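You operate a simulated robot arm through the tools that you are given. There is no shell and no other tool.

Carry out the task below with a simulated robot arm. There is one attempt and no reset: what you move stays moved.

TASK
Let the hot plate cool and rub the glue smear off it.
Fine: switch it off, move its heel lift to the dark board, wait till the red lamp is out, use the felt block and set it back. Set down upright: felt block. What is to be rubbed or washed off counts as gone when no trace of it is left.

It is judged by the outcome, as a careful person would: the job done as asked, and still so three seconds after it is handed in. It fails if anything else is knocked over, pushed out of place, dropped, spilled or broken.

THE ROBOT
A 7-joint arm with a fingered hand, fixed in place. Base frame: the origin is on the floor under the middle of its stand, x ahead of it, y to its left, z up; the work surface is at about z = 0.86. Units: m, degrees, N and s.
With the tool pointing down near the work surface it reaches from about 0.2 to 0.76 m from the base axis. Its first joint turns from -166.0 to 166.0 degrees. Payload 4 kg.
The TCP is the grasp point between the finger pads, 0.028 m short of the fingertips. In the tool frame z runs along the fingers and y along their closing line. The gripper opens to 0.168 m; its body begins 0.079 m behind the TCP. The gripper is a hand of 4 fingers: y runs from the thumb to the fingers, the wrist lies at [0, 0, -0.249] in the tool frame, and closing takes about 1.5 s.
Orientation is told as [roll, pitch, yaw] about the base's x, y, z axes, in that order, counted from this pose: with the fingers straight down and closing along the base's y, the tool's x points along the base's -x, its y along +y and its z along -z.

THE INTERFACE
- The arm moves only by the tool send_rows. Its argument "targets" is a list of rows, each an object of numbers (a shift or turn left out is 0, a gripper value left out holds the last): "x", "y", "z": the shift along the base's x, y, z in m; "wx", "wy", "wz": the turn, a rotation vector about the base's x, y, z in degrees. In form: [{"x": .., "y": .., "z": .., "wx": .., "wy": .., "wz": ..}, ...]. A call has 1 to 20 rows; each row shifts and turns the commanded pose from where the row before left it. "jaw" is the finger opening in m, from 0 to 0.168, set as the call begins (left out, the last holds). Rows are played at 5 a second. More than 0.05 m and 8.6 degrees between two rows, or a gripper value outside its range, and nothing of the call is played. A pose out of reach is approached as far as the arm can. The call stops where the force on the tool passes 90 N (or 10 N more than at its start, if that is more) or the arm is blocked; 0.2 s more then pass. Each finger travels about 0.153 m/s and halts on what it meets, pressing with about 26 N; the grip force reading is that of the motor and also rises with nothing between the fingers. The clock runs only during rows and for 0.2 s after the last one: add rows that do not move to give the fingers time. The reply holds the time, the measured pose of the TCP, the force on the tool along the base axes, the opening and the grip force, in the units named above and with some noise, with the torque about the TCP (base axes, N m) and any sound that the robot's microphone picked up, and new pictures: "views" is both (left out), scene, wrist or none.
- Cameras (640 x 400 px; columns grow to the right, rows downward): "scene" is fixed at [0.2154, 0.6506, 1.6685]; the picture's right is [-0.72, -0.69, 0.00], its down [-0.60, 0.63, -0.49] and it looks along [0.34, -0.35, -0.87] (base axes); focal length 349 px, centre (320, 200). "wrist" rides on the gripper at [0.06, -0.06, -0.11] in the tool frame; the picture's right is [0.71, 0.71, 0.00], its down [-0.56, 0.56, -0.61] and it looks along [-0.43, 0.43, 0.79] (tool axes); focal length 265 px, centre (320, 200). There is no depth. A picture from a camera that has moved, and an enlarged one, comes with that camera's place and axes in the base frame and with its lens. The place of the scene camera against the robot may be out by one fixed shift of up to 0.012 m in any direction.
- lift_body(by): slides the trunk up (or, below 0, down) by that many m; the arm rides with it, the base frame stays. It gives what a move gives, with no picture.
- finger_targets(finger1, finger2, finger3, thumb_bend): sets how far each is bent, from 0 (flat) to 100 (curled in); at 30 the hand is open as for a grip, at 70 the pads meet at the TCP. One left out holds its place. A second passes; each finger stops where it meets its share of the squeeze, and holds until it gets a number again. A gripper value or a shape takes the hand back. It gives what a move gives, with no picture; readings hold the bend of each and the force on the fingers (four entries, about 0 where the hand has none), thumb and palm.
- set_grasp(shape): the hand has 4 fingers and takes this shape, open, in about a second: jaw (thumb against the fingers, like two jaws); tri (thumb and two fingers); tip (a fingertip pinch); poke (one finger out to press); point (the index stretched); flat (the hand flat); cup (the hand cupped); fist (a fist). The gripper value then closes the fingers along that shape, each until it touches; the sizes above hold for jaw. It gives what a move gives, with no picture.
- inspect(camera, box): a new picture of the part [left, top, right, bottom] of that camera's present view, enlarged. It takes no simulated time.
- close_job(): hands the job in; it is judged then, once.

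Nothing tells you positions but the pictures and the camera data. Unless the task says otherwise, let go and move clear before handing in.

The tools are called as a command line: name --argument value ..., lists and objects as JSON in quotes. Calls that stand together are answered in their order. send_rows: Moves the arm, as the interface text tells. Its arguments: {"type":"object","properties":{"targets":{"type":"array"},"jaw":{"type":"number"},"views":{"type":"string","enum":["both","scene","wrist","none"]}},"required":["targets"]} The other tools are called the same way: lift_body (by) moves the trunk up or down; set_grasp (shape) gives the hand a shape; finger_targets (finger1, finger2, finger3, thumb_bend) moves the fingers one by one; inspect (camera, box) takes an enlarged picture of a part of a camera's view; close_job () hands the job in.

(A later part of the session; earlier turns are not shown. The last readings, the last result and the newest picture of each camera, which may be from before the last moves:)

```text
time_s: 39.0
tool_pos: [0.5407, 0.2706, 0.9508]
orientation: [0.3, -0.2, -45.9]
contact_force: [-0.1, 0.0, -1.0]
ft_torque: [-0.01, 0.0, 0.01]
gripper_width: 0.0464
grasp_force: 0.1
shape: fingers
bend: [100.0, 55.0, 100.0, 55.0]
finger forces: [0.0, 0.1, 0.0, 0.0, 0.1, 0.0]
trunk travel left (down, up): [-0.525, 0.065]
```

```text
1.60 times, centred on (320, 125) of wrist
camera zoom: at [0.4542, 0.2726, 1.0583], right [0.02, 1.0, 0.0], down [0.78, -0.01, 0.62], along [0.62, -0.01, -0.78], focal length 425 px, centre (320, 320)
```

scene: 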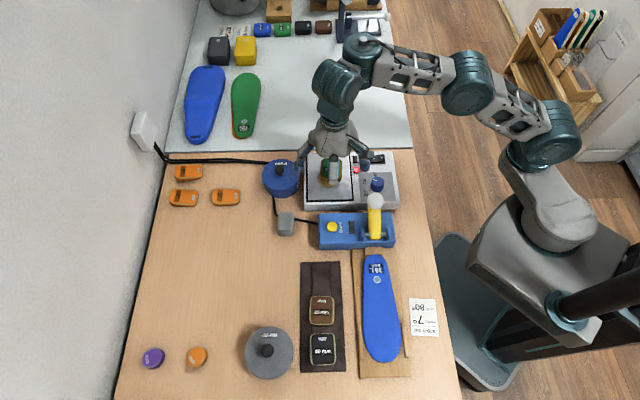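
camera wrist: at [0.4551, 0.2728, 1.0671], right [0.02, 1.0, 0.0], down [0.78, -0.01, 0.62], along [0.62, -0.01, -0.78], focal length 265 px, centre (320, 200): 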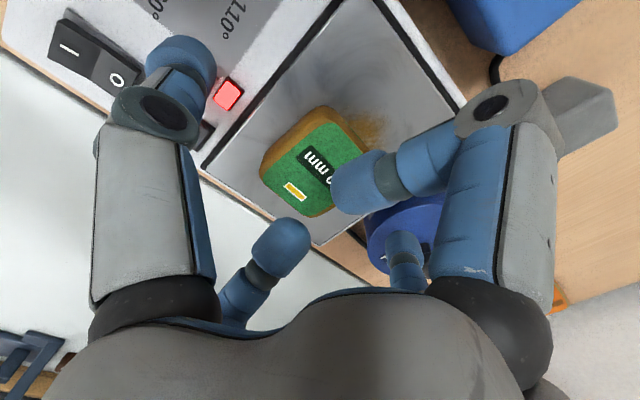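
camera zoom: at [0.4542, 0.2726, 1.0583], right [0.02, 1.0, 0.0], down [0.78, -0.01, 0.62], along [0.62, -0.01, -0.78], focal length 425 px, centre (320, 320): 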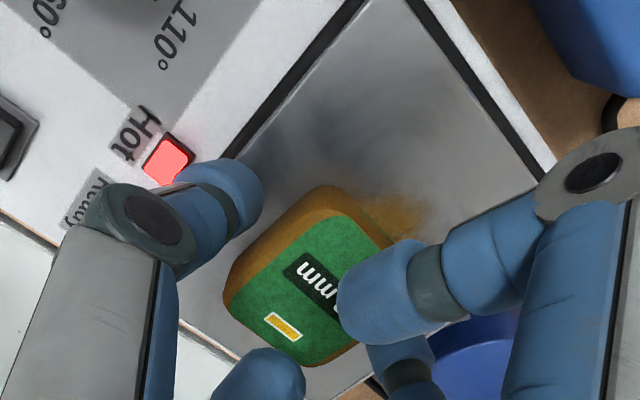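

No contact yet. Down 4 mm more, then grip.

send_rows --targets '[{"z": -0.002}, {"z": -0.002}, {"z": -0.001}]' --views "none"

finger_targets --finger2 63 --thumb_bend 63

inspect --camera "scene" --box '[290, 120, 390, 200]'

inspect --camera "wrist" --box '[140, 0, 500, 250]'

```text
time_s: 39.8
tool_pos: [0.54, 0.2694, 0.951]
orientation: [0.6, -0.5, -45.9]
contact_force: [-3.0, -0.8, 31.5]
ft_torque: [-0.9, 1.13, -0.02]
gripper_width: 0.0457
grasp_force: 16.1
shape: fingers
bend: [100.0, 55.0, 100.0, 54.0]
finger forces: [0.1, 0.1, 0.0, 0.0, 31.8, 0.0]
trunk travel left (down, up): [-0.525, 0.065]
```

```text
time_s: 40.8
tool_pos: [0.5395, 0.2687, 0.9497]
orientation: [0.6, -0.4, -45.9]
contact_force: [-11.4, -7.2, 41.5]
ft_torque: [-1.4, 1.69, -0.05]
gripper_width: 0.0443
grasp_force: 25.0
shape: fingers
bend: [100.0, 60.0, 100.0, 56.0]
finger forces: [0.1, 3.5, 0.0, 0.0, 45.6, 0.0]
trunk travel left (down, up): [-0.525, 0.065]
```

```text
5.00 times, centred on (340, 160) of scene
camera zoom: at [0.2154, 0.6506, 1.6685], right [-0.72, -0.69, 0.0], down [-0.6, 0.63, -0.49], along [0.34, -0.35, -0.87], focal length 1745 px, centre (220, 400)
```

zoom: 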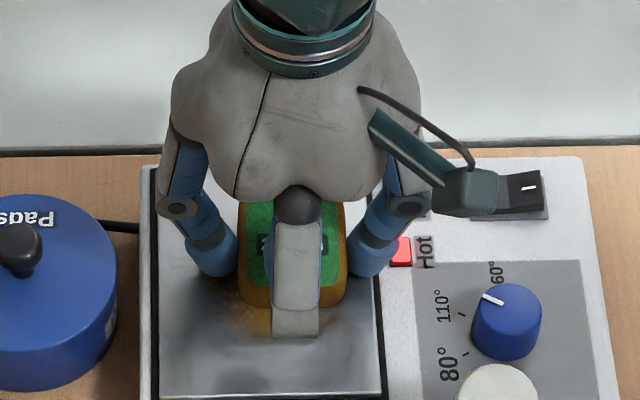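

```text
1.60 times, centred on (320, 125) of wrist
camera zoom: at [0.4516, 0.2701, 1.057], right [0.02, 1.0, 0.0], down [0.78, -0.01, 0.62], along [0.62, -0.01, -0.78], focal length 425 px, centre (320, 320)
```

zoom: 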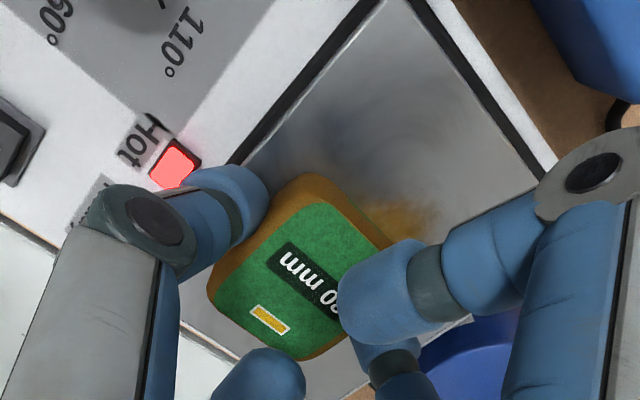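

The thumb tip touched the plate on the way down; I raise 7 mm to relieve the pressure, keeping the pinch closed around the lift.

send_rows --targets '[{"z": 0.004}, {"z": 0.003}]' --views "none"

inspect --camera "scene" --box '[290, 120, 390, 200]'

inspect --camera "wrist" --box '[140, 0, 500, 250]'

```text
time_s: 41.4
tool_pos: [0.5398, 0.2702, 0.9506]
orientation: [0.2, -0.2, -45.9]
contact_force: [0.0, -0.3, -0.1]
ft_torque: [0.0, 0.0, -0.04]
gripper_width: 0.0408
grasp_force: 6.2
shape: fingers
bend: [100.0, 58.0, 100.0, 59.0]
finger forces: [0.0, 6.5, 0.0, 0.0, 6.5, 0.1]
trunk travel left (down, up): [-0.525, 0.065]
```

```text
5.00 times, centred on (340, 160) of scene
camera zoom: at [0.2154, 0.6506, 1.6685], right [-0.72, -0.69, 0.0], down [-0.6, 0.63, -0.49], along [0.34, -0.35, -0.87], focal length 1745 px, centre (220, 400)
```

zoom: 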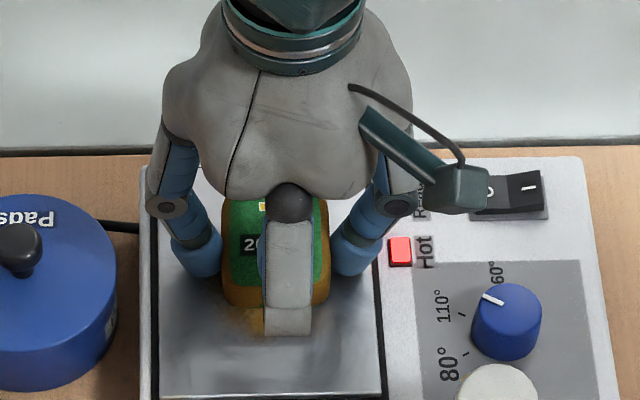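

```text
1.60 times, centred on (320, 125) of wrist
camera zoom: at [0.4547, 0.2726, 1.0586], right [0.02, 1.0, 0.0], down [0.79, -0.01, 0.62], along [0.62, -0.01, -0.79], focal length 425 px, centre (320, 320)
```

zoom: 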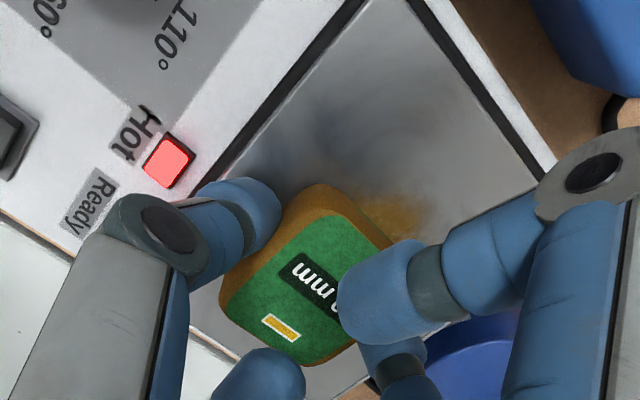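

The lift is now pinched evenly (6.5 N each side). Tightening and then lifting gently.

finger_targets --finger2 70 --thumb_bend 70

send_rows --targets '[{"z": 0.005}, {"z": 0.01}]' --views "none"

inspect --camera "scene" --box '[290, 120, 390, 200]'

inspect --camera "wrist" --box '[140, 0, 500, 250]'

```text
time_s: 42.4
tool_pos: [0.5403, 0.27, 0.952]
orientation: [0.4, -0.3, -45.9]
contact_force: [-0.8, 0.0, -0.6]
ft_torque: [-0.03, 0.01, 0.02]
gripper_width: 0.0342
grasp_force: 11.1
shape: fingers
bend: [100.0, 54.0, 100.0, 64.0]
finger forces: [0.1, 10.8, 0.0, 0.0, 10.9, 0.0]
trunk travel left (down, up): [-0.525, 0.065]
```

```text
time_s: 43.0
tool_pos: [0.5406, 0.2688, 0.9696]
orientation: [0.3, -0.3, -45.9]
contact_force: [0.4, 0.0, -0.3]
ft_torque: [0.0, 0.01, 0.03]
gripper_width: 0.0343
grasp_force: 11.0
shape: fingers
bend: [100.0, 54.0, 100.0, 64.0]
finger forces: [0.0, 10.9, 0.0, 0.1, 10.9, 0.0]
trunk travel left (down, up): [-0.525, 0.065]
```

```text
5.00 times, centred on (340, 160) of scene
camera zoom: at [0.2154, 0.6506, 1.6685], right [-0.72, -0.69, 0.0], down [-0.6, 0.63, -0.49], along [0.34, -0.35, -0.87], focal length 1745 px, centre (220, 400)
```

zoom: 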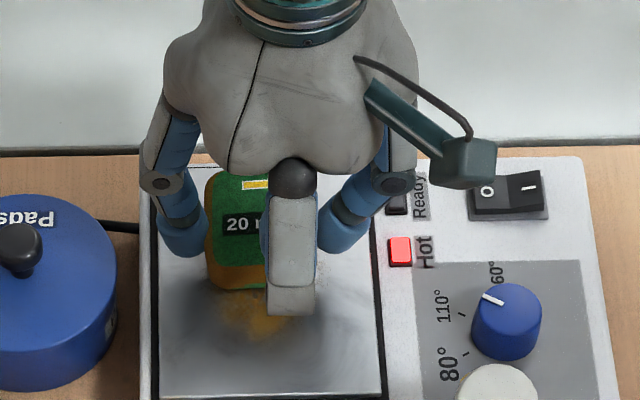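

```text
1.60 times, centred on (320, 125) of wrist
camera zoom: at [0.4541, 0.2719, 1.0763], right [0.02, 1.0, 0.0], down [0.78, -0.01, 0.62], along [0.62, -0.01, -0.78], focal length 425 px, centre (320, 320)
```

zoom: 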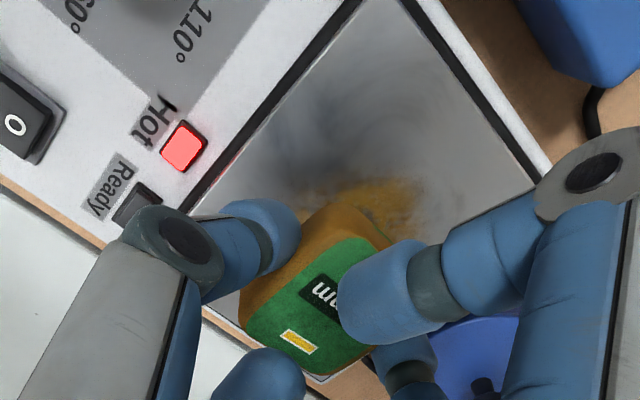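

The lift is off the plate but held a bit off-centre and perhaps tilted. Raising a little more to see it clearly.

send_rows --targets '[{"z": 0.03}, {"z": 0.03}]' --views "none"

inspect --camera "scene" --box '[290, 100, 390, 180]'

inspect --camera "wrist" --box '[200, 80, 440, 230]'

```text
time_s: 43.6
tool_pos: [0.5416, 0.2685, 1.0287]
orientation: [0.2, -0.3, -45.9]
contact_force: [1.0, 0.8, -0.5]
ft_torque: [-0.03, 0.01, 0.02]
gripper_width: 0.0342
grasp_force: 11.0
shape: fingers
bend: [100.0, 54.0, 100.0, 64.0]
finger forces: [0.1, 10.8, 0.1, 0.1, 10.9, 0.0]
trunk travel left (down, up): [-0.525, 0.065]
```

```text
5.00 times, centred on (340, 140) of scene
camera zoom: at [0.2154, 0.6506, 1.6685], right [-0.72, -0.69, 0.0], down [-0.6, 0.63, -0.49], along [0.34, -0.35, -0.87], focal length 1745 px, centre (220, 500)
```

zoom: 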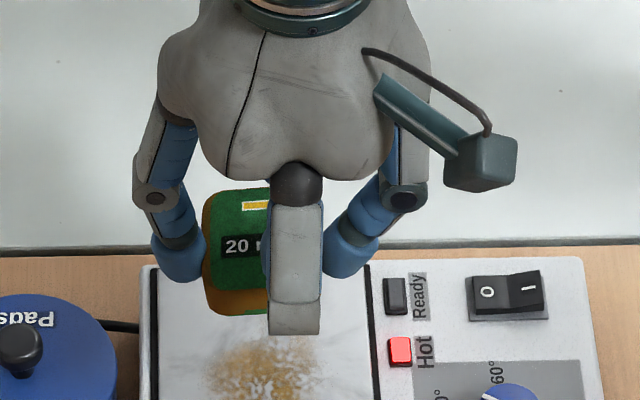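

```text
2.67 times, centred on (320, 155) of wrist
camera zoom: at [0.4558, 0.2711, 1.1368], right [0.02, 1.0, 0.0], down [0.78, -0.01, 0.62], along [0.62, -0.01, -0.78], focal length 708 px, centre (320, 320)
```

zoom: 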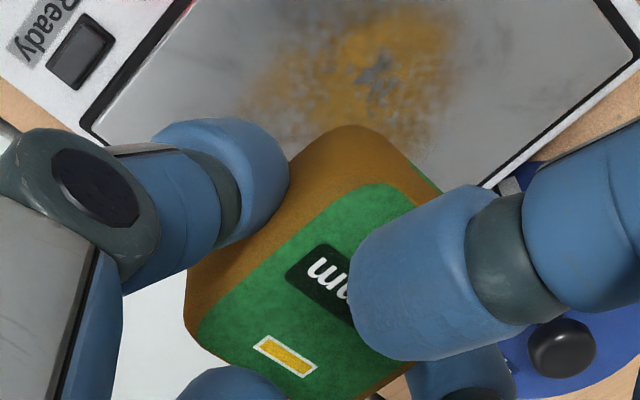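

The lift is tilted since the thumb pushed further than finger 2. I'll lower it back onto the plate and re-grip at the gentler symmetric setting that held it level.

send_rows --targets '[{"z": -0.035}, {"z": -0.03}, {"z": -0.008}, {"z": -0.003}]' --views "none"

finger_targets --finger2 59 --thumb_bend 58

inspect --camera "wrist" --box '[140, 0, 500, 250]'

inspect --camera "scene" --box '[290, 120, 390, 200]'

```text
time_s: 44.6
tool_pos: [0.5406, 0.2694, 0.9519]
orientation: [0.3, -0.2, -45.9]
contact_force: [0.2, -0.3, -0.6]
ft_torque: [0.02, -0.01, 0.01]
gripper_width: 0.0343
grasp_force: 10.6
shape: fingers
bend: [100.0, 54.0, 100.0, 64.0]
finger forces: [0.1, 10.8, 0.0, 0.0, 10.9, 0.0]
trunk travel left (down, up): [-0.525, 0.065]
```

```text
time_s: 45.6
tool_pos: [0.5411, 0.2696, 0.9542]
orientation: [0.3, -0.1, -45.9]
contact_force: [0.5, 0.3, -0.1]
ft_torque: [-0.02, -0.03, -0.01]
gripper_width: 0.0436
grasp_force: 0.9
shape: fingers
bend: [100.0, 58.0, 100.0, 57.0]
finger forces: [0.1, 0.8, 0.0, 0.0, 0.7, 0.0]
trunk travel left (down, up): [-0.525, 0.065]
```

```text
1.60 times, centred on (320, 125) of wrist
camera zoom: at [0.455, 0.2718, 1.0608], right [0.02, 1.0, 0.0], down [0.78, -0.01, 0.62], along [0.62, -0.01, -0.78], focal length 425 px, centre (320, 320)
```

zoom: 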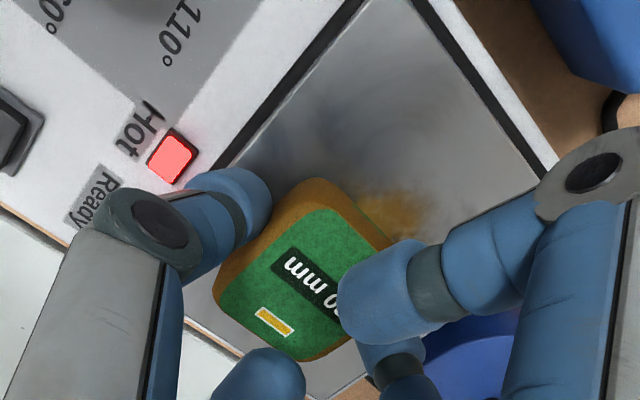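

```text
5.00 times, centred on (340, 160) of scene
camera zoom: at [0.2154, 0.6506, 1.6685], right [-0.72, -0.69, 0.0], down [-0.6, 0.63, -0.49], along [0.34, -0.35, -0.87], focal length 1745 px, centre (220, 400)
```

zoom: 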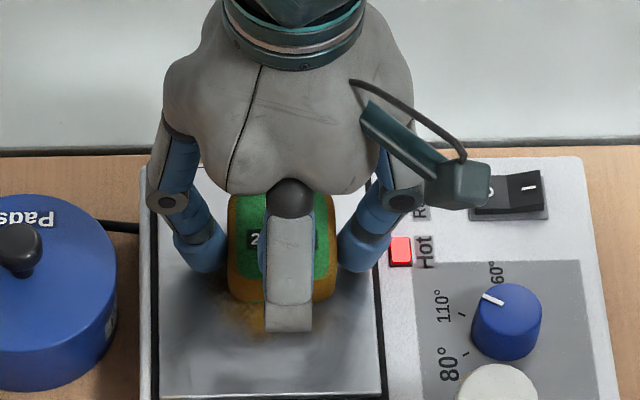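

Level again and lightly held. Tightening symmetrically to the setting that gave 6.5 N per side, then lifting slightly to check.

finger_targets --finger2 63 --thumb_bend 63

send_rows --targets '[{"z": 0.005}, {"z": 0.01}, {"z": 0.015}]' --views "none"

inspect --camera "wrist" --box '[140, 0, 500, 250]'

inspect --camera "scene" --box '[290, 110, 390, 190]'

```text
time_s: 46.6
tool_pos: [0.5414, 0.2694, 0.9523]
orientation: [0.4, -0.3, -46.0]
contact_force: [-0.8, -0.2, 0.5]
ft_torque: [0.0, -0.01, -0.02]
gripper_width: 0.0404
grasp_force: 6.6
shape: fingers
bend: [100.0, 58.0, 100.0, 59.0]
finger forces: [0.0, 6.5, 0.1, 0.0, 6.5, 0.0]
trunk travel left (down, up): [-0.525, 0.065]
```

```text
time_s: 47.4
tool_pos: [0.5411, 0.2711, 0.9836]
orientation: [0.4, -0.3, -45.8]
contact_force: [0.2, 0.6, -0.4]
ft_torque: [0.01, 0.03, 0.0]
gripper_width: 0.0404
grasp_force: 6.7
shape: fingers
bend: [100.0, 58.0, 100.0, 59.0]
finger forces: [0.0, 6.5, 0.1, 0.0, 6.6, 0.0]
trunk travel left (down, up): [-0.525, 0.065]
```

```text
1.60 times, centred on (320, 125) of wrist
camera zoom: at [0.455, 0.2725, 1.0914], right [0.01, 1.0, 0.0], down [0.78, -0.01, 0.62], along [0.62, -0.01, -0.78], focal length 425 px, centre (320, 320)
```

zoom: 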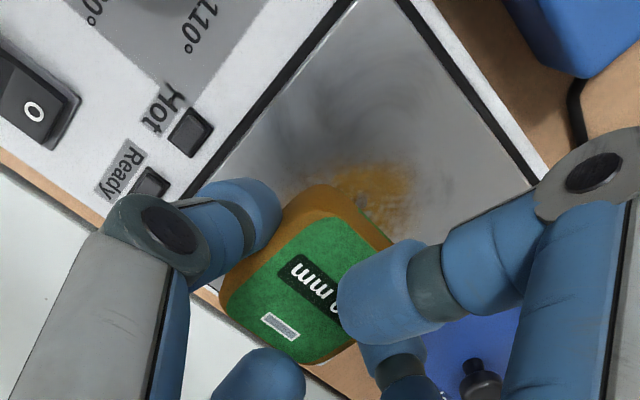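

```text
5.00 times, centred on (340, 150) of scene
camera zoom: at [0.2154, 0.6506, 1.6685], right [-0.72, -0.69, 0.0], down [-0.6, 0.63, -0.49], along [0.34, -0.35, -0.87], focal length 1745 px, centre (220, 450)
```

zoom: 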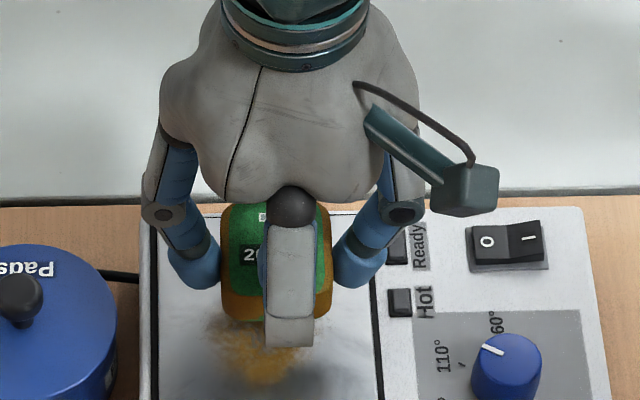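

The Hot lamp has just gone out and the lift is held level. Now carrying it up and over to the free end of the dark board, near (0.378, 0.485).

send_rows --targets '[{"z": 0.035}, {"z": 0.035}, {"x": -0.0272, "y": 0.0358}, {"x": -0.0272, "y": 0.0358}, {"x": -0.0272, "y": 0.0358}, {"x": -0.0272, "y": 0.0358}, {"x": -0.0272, "y": 0.0358}, {"x": -0.0272, "y": 0.0358}]' --views "both"

inspect --camera "scene" --box '[270, 180, 430, 380]'

inspect --camera "wrist" --box '[140, 0, 500, 250]'

```text
time_s: 49.2
tool_pos: [0.3753, 0.4851, 1.0514]
orientation: [0.2, -0.3, -45.9]
contact_force: [-0.6, 0.7, 0.2]
ft_torque: [0.01, -0.01, 0.01]
gripper_width: 0.0406
grasp_force: 6.2
shape: fingers
bend: [100.0, 58.0, 100.0, 59.0]
finger forces: [0.0, 6.4, 0.0, 0.0, 6.3, 0.0]
trunk travel left (down, up): [-0.525, 0.065]
camera wrist: at [0.29, 0.4865, 1.1595], right [0.02, 1.0, 0.0], down [0.78, -0.01, 0.62], along [0.62, -0.01, -0.78], focal length 265 px, centre (320, 200)
```

scene: 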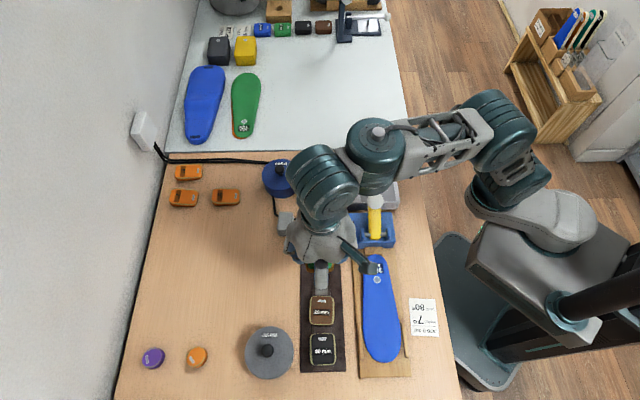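
wrist: 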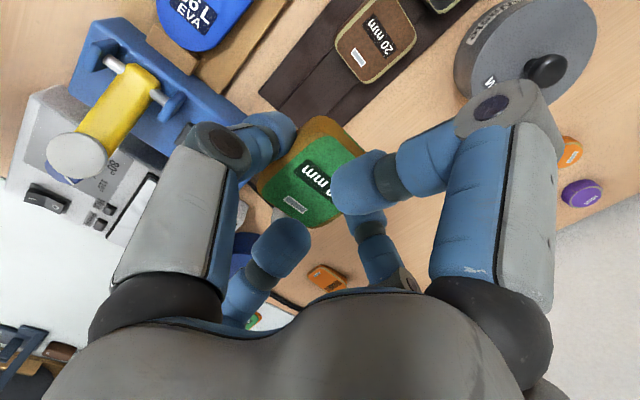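

```text
2.00 times, centred on (350, 280) of scene
camera zoom: at [0.2154, 0.6506, 1.6685], right [-0.72, -0.69, 0.0], down [-0.6, 0.63, -0.49], along [0.34, -0.35, -0.87], focal length 698 px, centre (260, 40)
```

zoom: 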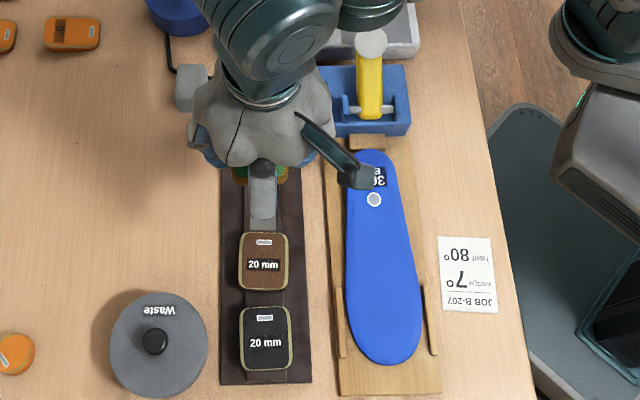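

```text
1.60 times, centred on (320, 125) of wrist
camera zoom: at [0.29, 0.4865, 1.1595], right [0.02, 1.0, 0.0], down [0.78, -0.01, 0.62], along [0.62, -0.01, -0.78], focal length 425 px, centre (320, 320)
```

zoom: 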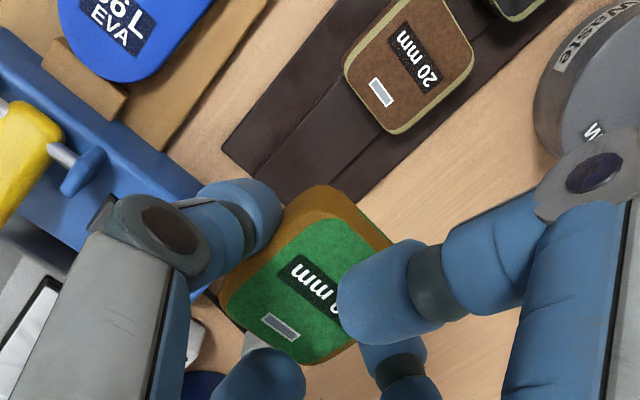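

The lift is lined up over the free end of the board. Lowering toward it.

send_rows --targets '[{"z": -0.04}, {"z": -0.04}, {"z": -0.03}, {"z": -0.012}]' --views "both"

inspect --camera "scene" --box '[270, 200, 400, 380]'

inspect --camera "wrist" --box '[140, 0, 500, 250]'

```text
time_s: 50.2
tool_pos: [0.3763, 0.4838, 0.9295]
orientation: [0.2, -0.3, -45.9]
contact_force: [0.7, 0.4, 0.1]
ft_torque: [0.02, -0.01, -0.01]
gripper_width: 0.041
grasp_force: 6.1
shape: fingers
bend: [100.0, 58.0, 100.0, 59.0]
finger forces: [0.0, 6.2, 0.0, 0.1, 6.2, 0.0]
trunk travel left (down, up): [-0.525, 0.065]
camera wrist: at [0.291, 0.4862, 1.0373], right [0.02, 1.0, 0.0], down [0.78, -0.01, 0.62], along [0.62, -0.01, -0.78], focal length 265 px, centre (320, 200)
```

scene: 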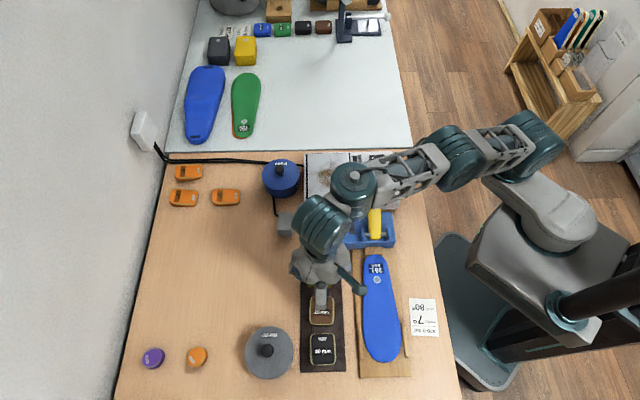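
wrist: 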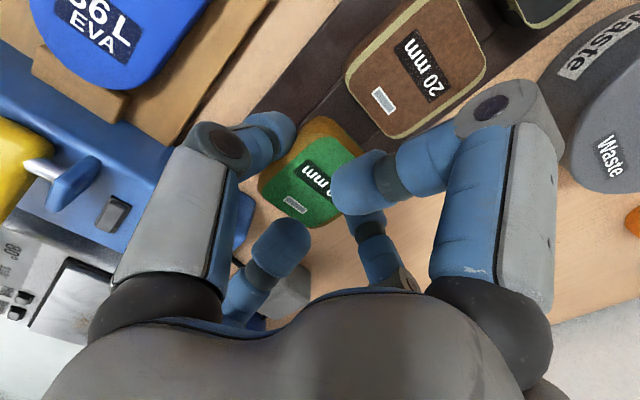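

```text
2.22 times, centred on (335, 290) of scene
camera zoom: at [0.2154, 0.6506, 1.6685], right [-0.72, -0.69, 0.0], down [-0.6, 0.63, -0.49], along [0.34, -0.35, -0.87], focal length 776 px, centre (287, 0)
```

zoom: 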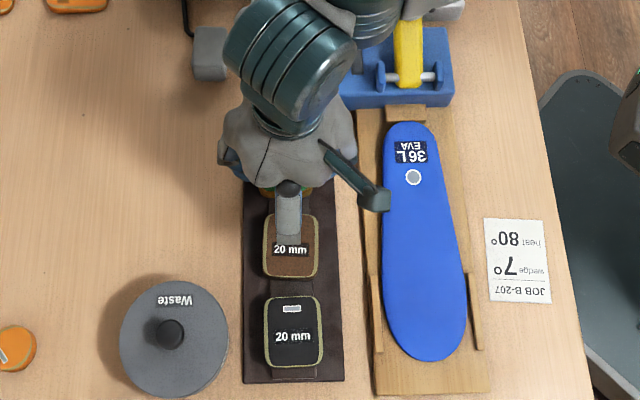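

```text
1.60 times, centred on (320, 125) of wrist
camera zoom: at [0.291, 0.4862, 1.0373], right [0.02, 1.0, 0.0], down [0.78, -0.01, 0.62], along [0.62, -0.01, -0.78], focal length 425 px, centre (320, 320)
```

zoom: 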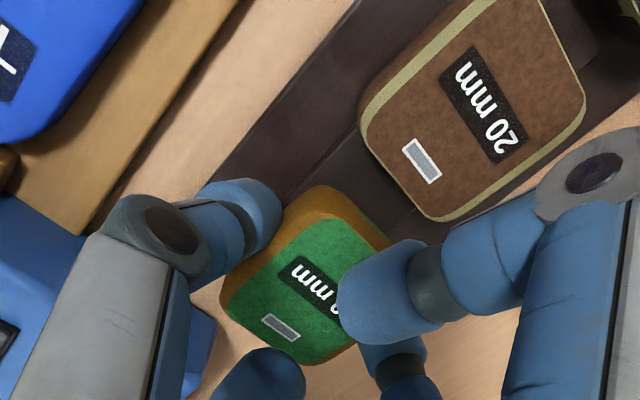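

Position over the board looks right, with roughly 15 mm gap to the brown lift. Lowering the last stretch slowly.

send_rows --targets '[{"z": -0.008}, {"z": -0.005}, {"z": -0.003}, {"z": -0.002}]' --views "none"

```text
time_s: 51.2
tool_pos: [0.3766, 0.4838, 0.9131]
orientation: [0.3, -0.2, -45.9]
contact_force: [0.5, -0.5, -0.1]
ft_torque: [0.01, 0.02, 0.02]
gripper_width: 0.0404
grasp_force: 6.6
shape: fingers
bend: [100.0, 58.0, 100.0, 59.0]
finger forces: [0.1, 6.2, 0.0, 0.1, 6.2, 0.0]
trunk travel left (down, up): [-0.525, 0.065]
```

send_rows --targets '[{"z": -0.002}, {"z": -0.002}]' --views "none"

```text
time_s: 51.8
tool_pos: [0.3775, 0.4835, 0.9084]
orientation: [0.3, -0.4, -46.0]
contact_force: [0.7, -0.4, 3.8]
ft_torque: [0.01, -0.05, -0.04]
gripper_width: 0.0405
grasp_force: 6.5
shape: fingers
bend: [100.0, 58.0, 100.0, 59.0]
finger forces: [0.1, 6.8, 0.0, 0.1, 7.1, 0.0]
trunk travel left (down, up): [-0.525, 0.065]
```

Touchdown (about 4 N). Opening the pinch slightly, then rising.

finger_targets --finger2 54 --thumb_bend 54

inspect --camera "wrist" --box '[140, 0, 500, 250]'

```text
time_s: 52.8
tool_pos: [0.378, 0.4835, 0.9082]
orientation: [0.4, -0.3, -45.9]
contact_force: [-0.4, 0.9, -0.4]
ft_torque: [-0.01, 0.0, 0.03]
gripper_width: 0.0479
grasp_force: 0.1
shape: fingers
bend: [100.0, 54.0, 100.0, 54.0]
finger forces: [0.0, 0.1, 0.0, 0.0, 0.0, 0.0]
trunk travel left (down, up): [-0.525, 0.065]
```

```text
1.60 times, centred on (320, 125) of wrist
camera zoom: at [0.2916, 0.4866, 1.016], right [0.02, 1.0, 0.0], down [0.78, -0.01, 0.62], along [0.62, -0.01, -0.78], focal length 425 px, centre (320, 320)
```

zoom: 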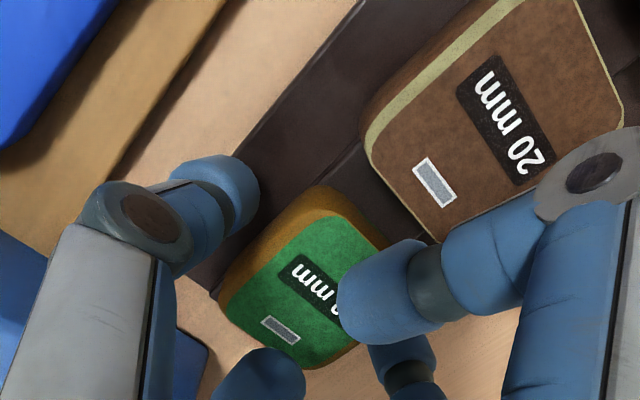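

The lift stands flat on the board, released. Rising straight up and checking it.

send_rows --targets '[{"z": 0.01}, {"z": 0.02}, {"z": 0.04}, {"z": 0.05}, {"z": 0.04}]' --views "both"

inspect --camera "wrist" --box '[140, 0, 500, 250]'

```text
time_s: 54.0
tool_pos: [0.3754, 0.4862, 1.0676]
orientation: [0.2, -0.4, -45.9]
contact_force: [0.3, -0.7, -0.6]
ft_torque: [0.0, 0.01, 0.02]
gripper_width: 0.0479
grasp_force: 0.1
shape: fingers
bend: [100.0, 54.0, 100.0, 54.0]
finger forces: [0.1, 0.0, 0.1, 0.0, 0.1, 0.0]
trunk travel left (down, up): [-0.525, 0.065]
camera wrist: at [0.2902, 0.4879, 1.1761], right [0.02, 1.0, 0.0], down [0.78, -0.01, 0.62], along [0.62, -0.01, -0.78], focal length 265 px, centre (320, 200)
```

scene: 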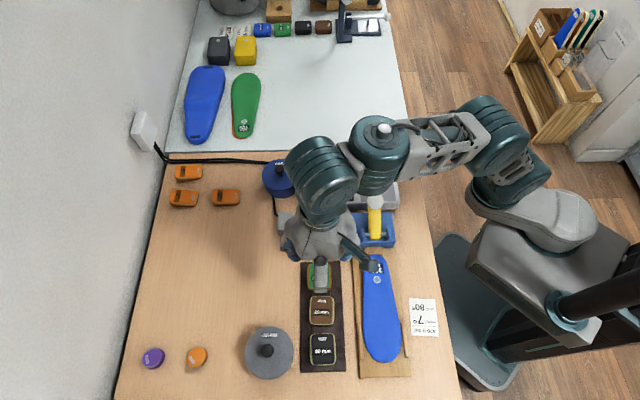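
wrist: 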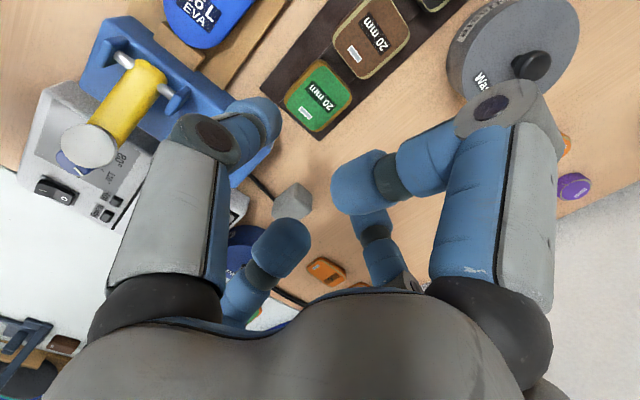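

```text
1.60 times, centred on (320, 125) of wrist
camera zoom: at [0.2902, 0.4879, 1.1761], right [0.02, 1.0, 0.0], down [0.78, -0.01, 0.62], along [0.62, -0.01, -0.78], focal length 425 px, centre (320, 320)
```

zoom: 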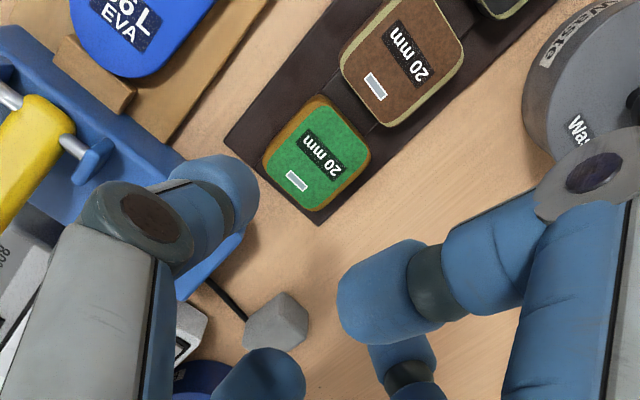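

The green lift rests fully on the dark board and the lamp is out. Next I go to the felt block near (0.533, 0.448) with the hand in jaw shape, staying high, for a close look.

set_grasp --shape "jaw"

send_rows --targets '[{"x": 0.0395, "y": -0.0095, "wx": -0.2, "wy": 0.3, "wz": -1.6}, {"x": 0.0395, "y": -0.0095}, {"x": 0.0395, "y": -0.0095}, {"x": 0.0395, "y": -0.0095}]' --jaw 0.1 --views "both"

inspect --camera "wrist" --box '[140, 0, 500, 250]'

inspect --camera "scene" --box '[240, 140, 400, 260]'

```text
time_s: 54.9
tool_pos: [0.3773, 0.4861, 1.0665]
orientation: [0.3, -0.4, -45.9]
contact_force: [1.0, -0.3, 0.0]
ft_torque: [0.02, 0.02, 0.01]
gripper_width: 0.1679
grasp_force: 0.1
shape: jaw
bend: [30.0, 30.0, 30.0, 30.0]
finger forces: [0.0, 0.0, 0.0, 0.0, 0.0, 0.1]
trunk travel left (down, up): [-0.525, 0.065]
```

```text
time_s: 55.9
tool_pos: [0.5234, 0.4492, 1.0674]
orientation: [-0.2, -0.2, -47.2]
contact_force: [-0.6, 0.0, -0.4]
ft_torque: [0.0, -0.04, 0.02]
gripper_width: 0.1006
grasp_force: 0.1
shape: jaw
bend: [30.0, 30.0, 30.0, 30.0]
finger forces: [0.0, 0.0, 0.0, 0.0, 0.0, 0.0]
out of reach, approached as far as the arm can: row 4
trunk travel left (down, up): [-0.525, 0.065]
camera wrist: at [0.4376, 0.4541, 1.1759], right [0.04, 1.0, -0.01], down [0.79, -0.03, 0.62], along [0.62, -0.03, -0.79], focal length 265 px, centre (320, 200)
```

scene: 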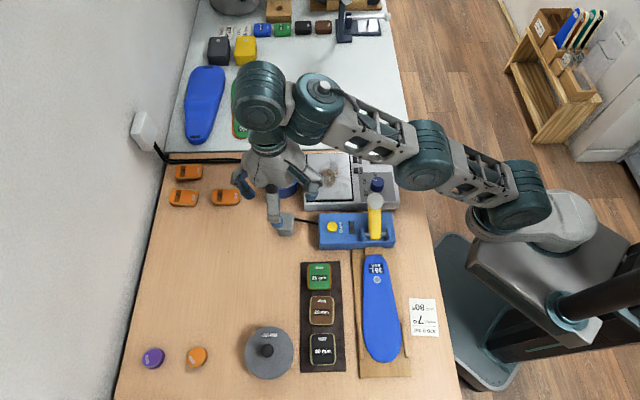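
wrist: 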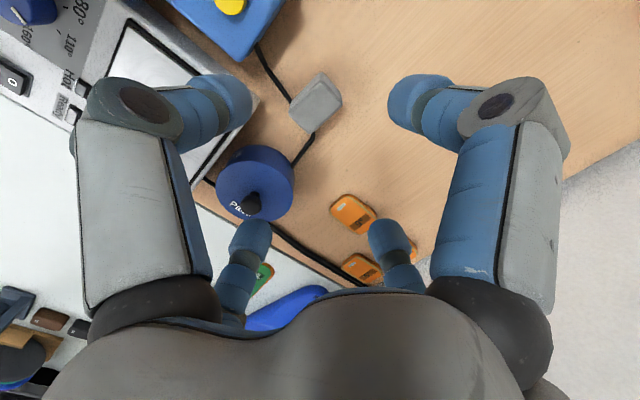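

```text
1.60 times, centred on (320, 125) of wrist
camera zoom: at [0.4376, 0.4541, 1.1759], right [0.04, 1.0, -0.01], down [0.79, -0.03, 0.62], along [0.62, -0.03, -0.79], focal length 425 px, centre (320, 320)
```

zoom: 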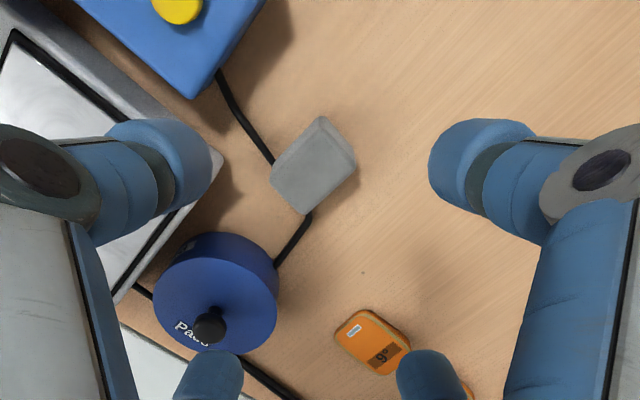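

```text
3.33 times, centred on (320, 200) of scene
camera zoom: at [0.2154, 0.6506, 1.6685], right [-0.72, -0.69, 0.0], down [-0.6, 0.63, -0.49], along [0.34, -0.35, -0.87], focal length 1163 px, centre (320, 200)
```

zoom: 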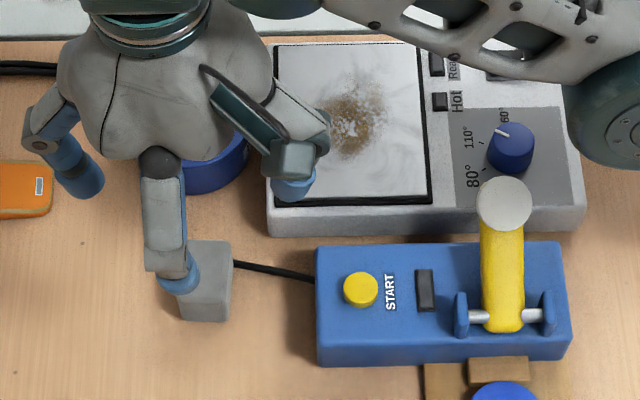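

I can see the felt block clearly, centre near (0.529, 0.445), with the cable running along its far short side. I descend above it with a narrower opening for a closer look.

send_rows --targets '[{"z": -0.03, "wz": 1.2, "wx": 0.2, "wy": 0.2}, {"z": -0.03}, {"x": 0.006, "y": -0.004, "z": -0.025}]' --jaw 0.072 --views "both"

inspect --camera "wrist" --box '[140, 0, 500, 250]'

inspect --camera "scene" --box '[240, 160, 340, 250]'

```text
time_s: 56.7
tool_pos: [0.5323, 0.4439, 0.9823]
orientation: [-0.2, -0.1, -46.3]
contact_force: [1.1, 0.3, -0.4]
ft_torque: [0.0, 0.0, 0.03]
gripper_width: 0.0725
grasp_force: 0.0
shape: jaw
bend: [38.0, 38.0, 38.0, 38.0]
finger forces: [0.0, 0.0, 0.0, 0.0, 0.1, 0.1]
trunk travel left (down, up): [-0.525, 0.065]
camera wrist: at [0.4463, 0.4464, 1.0914], right [0.02, 1.0, 0.0], down [0.79, -0.02, 0.61], along [0.61, -0.01, -0.79], focal length 265 px, centre (320, 200)
```

scene: 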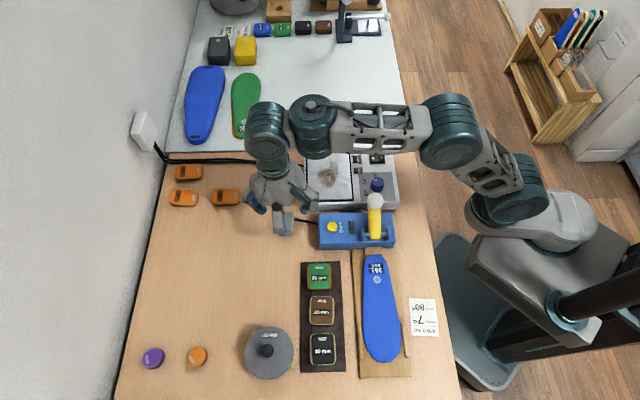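
wrist: 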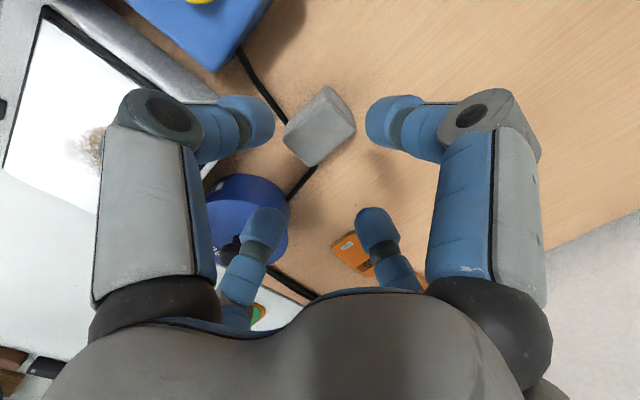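

```text
1.60 times, centred on (320, 125) of wrist
camera zoom: at [0.4463, 0.4464, 1.0914], right [0.02, 1.0, 0.0], down [0.79, -0.02, 0.61], along [0.61, -0.01, -0.79], focal length 425 px, centre (320, 320)
```

zoom: 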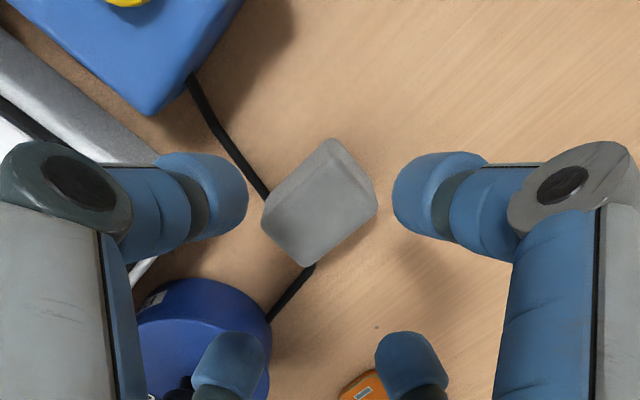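

```text
4.44 times, centred on (290, 205) of scene
camera zoom: at [0.2154, 0.6506, 1.6685], right [-0.72, -0.69, 0.0], down [-0.6, 0.63, -0.49], along [0.34, -0.35, -0.87], focal length 1551 px, centre (453, 178)
```

zoom: 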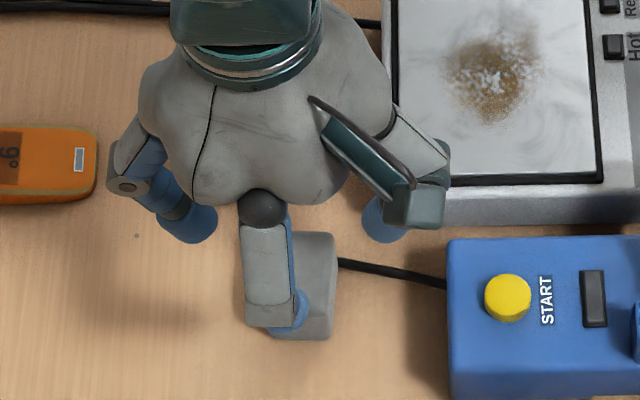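

Zooming closer on the block to determine its centre and angle.

inspect --camera "wrist" --box '[270, 70, 370, 180]'

```text
3.64 times, centred on (320, 125) of wrist
camera zoom: at [0.4463, 0.4464, 1.0914], right [0.02, 1.0, 0.0], down [0.79, -0.02, 0.61], along [0.61, -0.01, -0.79], focal length 965 px, centre (320, 473)
```

zoom: 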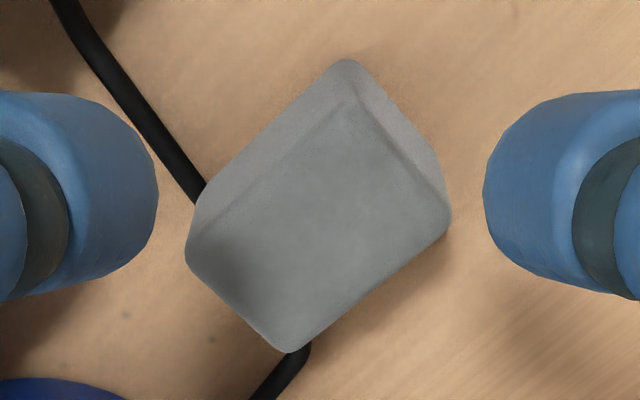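

The block is centred under the TCP and turned about −2.5° relative to my hand. I align the yaw and descend to grip its upper part.

send_rows --targets '[{"wz": -2.5, "z": -0.02}, {"z": -0.02}, {"z": -0.008}]' --jaw 0.07 --views "none"

inspect --camera "wrist" --box '[200, 50, 440, 290]'

inspect --camera "scene" --box '[240, 170, 340, 250]'

```text
time_s: 57.5
tool_pos: [0.5317, 0.4455, 0.935]
orientation: [-0.1, 0.0, -48.8]
contact_force: [-0.3, 0.7, -0.6]
ft_torque: [0.0, -0.03, 0.02]
gripper_width: 0.0705
grasp_force: 0.1
shape: jaw
bend: [79.0, 79.0, 79.0, 38.0]
finger forces: [0.1, 0.0, 0.0, 0.0, 0.0, 0.1]
trunk travel left (down, up): [-0.525, 0.065]
```

```text
1.67 times, centred on (320, 170) of wrist
camera zoom: at [0.4468, 0.4516, 1.043], right [0.07, 1.0, 0.0], down [0.79, -0.05, 0.61], along [0.61, -0.04, -0.79], focal length 442 px, centre (320, 250)
```

zoom: 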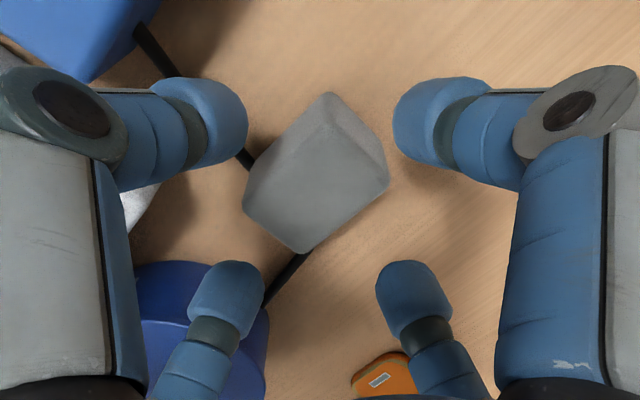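

```text
5.00 times, centred on (290, 210) of scene
camera zoom: at [0.2154, 0.6506, 1.6685], right [-0.72, -0.69, 0.0], down [-0.6, 0.63, -0.49], along [0.34, -0.35, -0.87], focal length 1745 px, centre (470, 150)
```

zoom: 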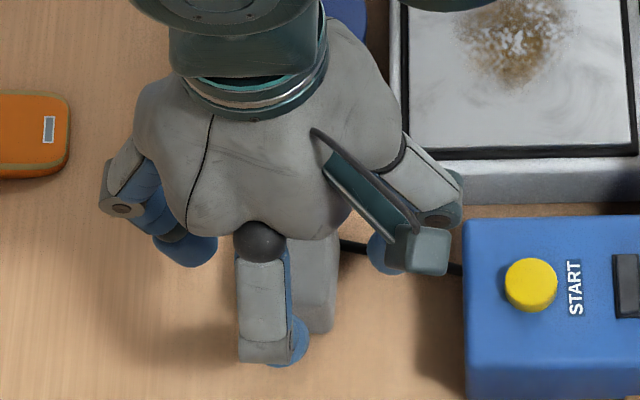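

Fingers surround the block with room on every side. Descending the last 18 mm and then closing gently.

send_rows --targets '[{"z": -0.008}, {"z": -0.006}, {"z": -0.004}]' --jaw 0.066 --views "none"

inspect --camera "wrist" --box '[200, 50, 440, 290]'

inspect --camera "scene" --box '[240, 170, 340, 250]'

```text
time_s: 58.3
tool_pos: [0.5328, 0.4439, 0.9168]
orientation: [-0.1, 0.1, -48.8]
contact_force: [-0.4, -0.5, -0.6]
ft_torque: [-0.01, -0.03, -0.03]
gripper_width: 0.0665
grasp_force: 0.0
shape: jaw
bend: [79.0, 79.0, 79.0, 40.0]
finger forces: [0.0, 0.0, 0.0, 0.1, 0.0, 0.0]
trunk travel left (down, up): [-0.525, 0.065]
```

```text
1.67 times, centred on (320, 170) of wrist
camera zoom: at [0.4467, 0.4504, 1.0251], right [0.07, 1.0, 0.0], down [0.79, -0.05, 0.61], along [0.61, -0.04, -0.79], focal length 442 px, centre (320, 250)
```

zoom: 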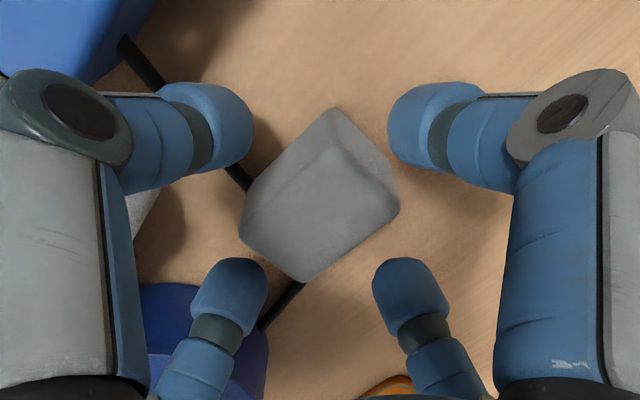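

```text
5.00 times, centred on (290, 210) of scene
camera zoom: at [0.2154, 0.6506, 1.6685], right [-0.72, -0.69, 0.0], down [-0.6, 0.63, -0.49], along [0.34, -0.35, -0.87], focal length 1745 px, centre (470, 150)
```

zoom: 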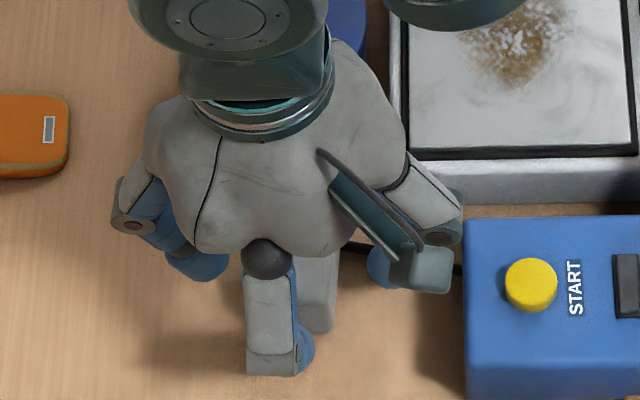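

Everything is symmetric around the block. Closing the four fingers onto it.

send_rows --targets '[{"z": 0}, {"z": 0}, {"z": 0}]' --jaw 0.05 --views "none"

send_rows --targets '[{"z": 0}, {"z": 0}, {"z": 0}, {"z": 0}]' --jaw 0.025 --views "none"

inspect --camera "wrist" --box '[200, 50, 440, 290]'

inspect --camera "scene" --box '[240, 170, 340, 250]'

```text
time_s: 59.1
tool_pos: [0.5318, 0.4436, 0.9162]
orientation: [-0.1, 0.1, -48.8]
contact_force: [0.0, -0.6, 0.7]
ft_torque: [-0.05, 0.01, -0.01]
gripper_width: 0.0508
grasp_force: 0.1
shape: jaw
bend: [78.0, 79.0, 78.0, 46.0]
finger forces: [0.2, 0.0, 0.4, 0.0, 0.0, 0.0]
trunk travel left (down, up): [-0.525, 0.065]
```

```text
time_s: 60.1
tool_pos: [0.5312, 0.4451, 0.9169]
orientation: [0.0, 0.0, -48.9]
contact_force: [0.3, 0.0, 5.4]
ft_torque: [0.03, -0.04, -0.01]
gripper_width: 0.0314
grasp_force: 25.5
shape: jaw
bend: [50.0, 76.0, 50.0, 56.0]
finger forces: [28.8, 24.0, 28.8, 0.1, 22.1, 0.0]
trunk travel left (down, up): [-0.525, 0.065]
```

```text
1.67 times, centred on (320, 170) of wrist
camera zoom: at [0.4465, 0.4504, 1.0256], right [0.07, 1.0, 0.0], down [0.79, -0.05, 0.61], along [0.61, -0.04, -0.79], focal length 442 px, centre (320, 250)
```

zoom: 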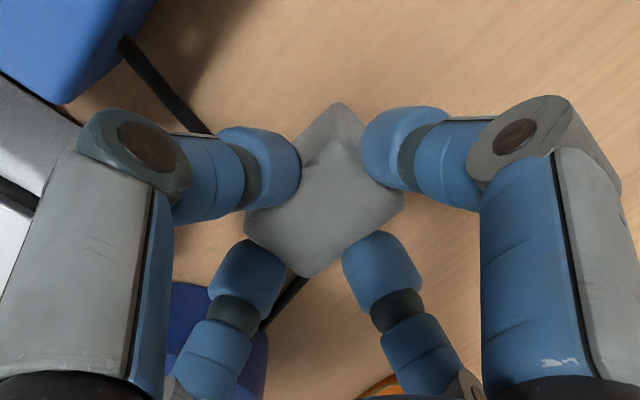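

```text
5.00 times, centred on (290, 210) of scene
camera zoom: at [0.2154, 0.6506, 1.6685], right [-0.72, -0.69, 0.0], down [-0.6, 0.63, -0.49], along [0.34, -0.35, -0.87], focal length 1745 px, centre (470, 150)
```

zoom: 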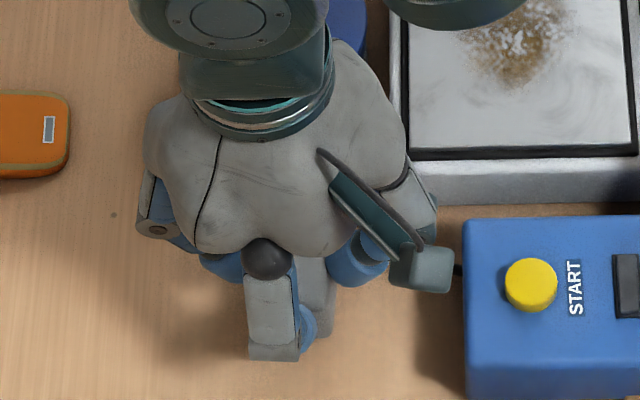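

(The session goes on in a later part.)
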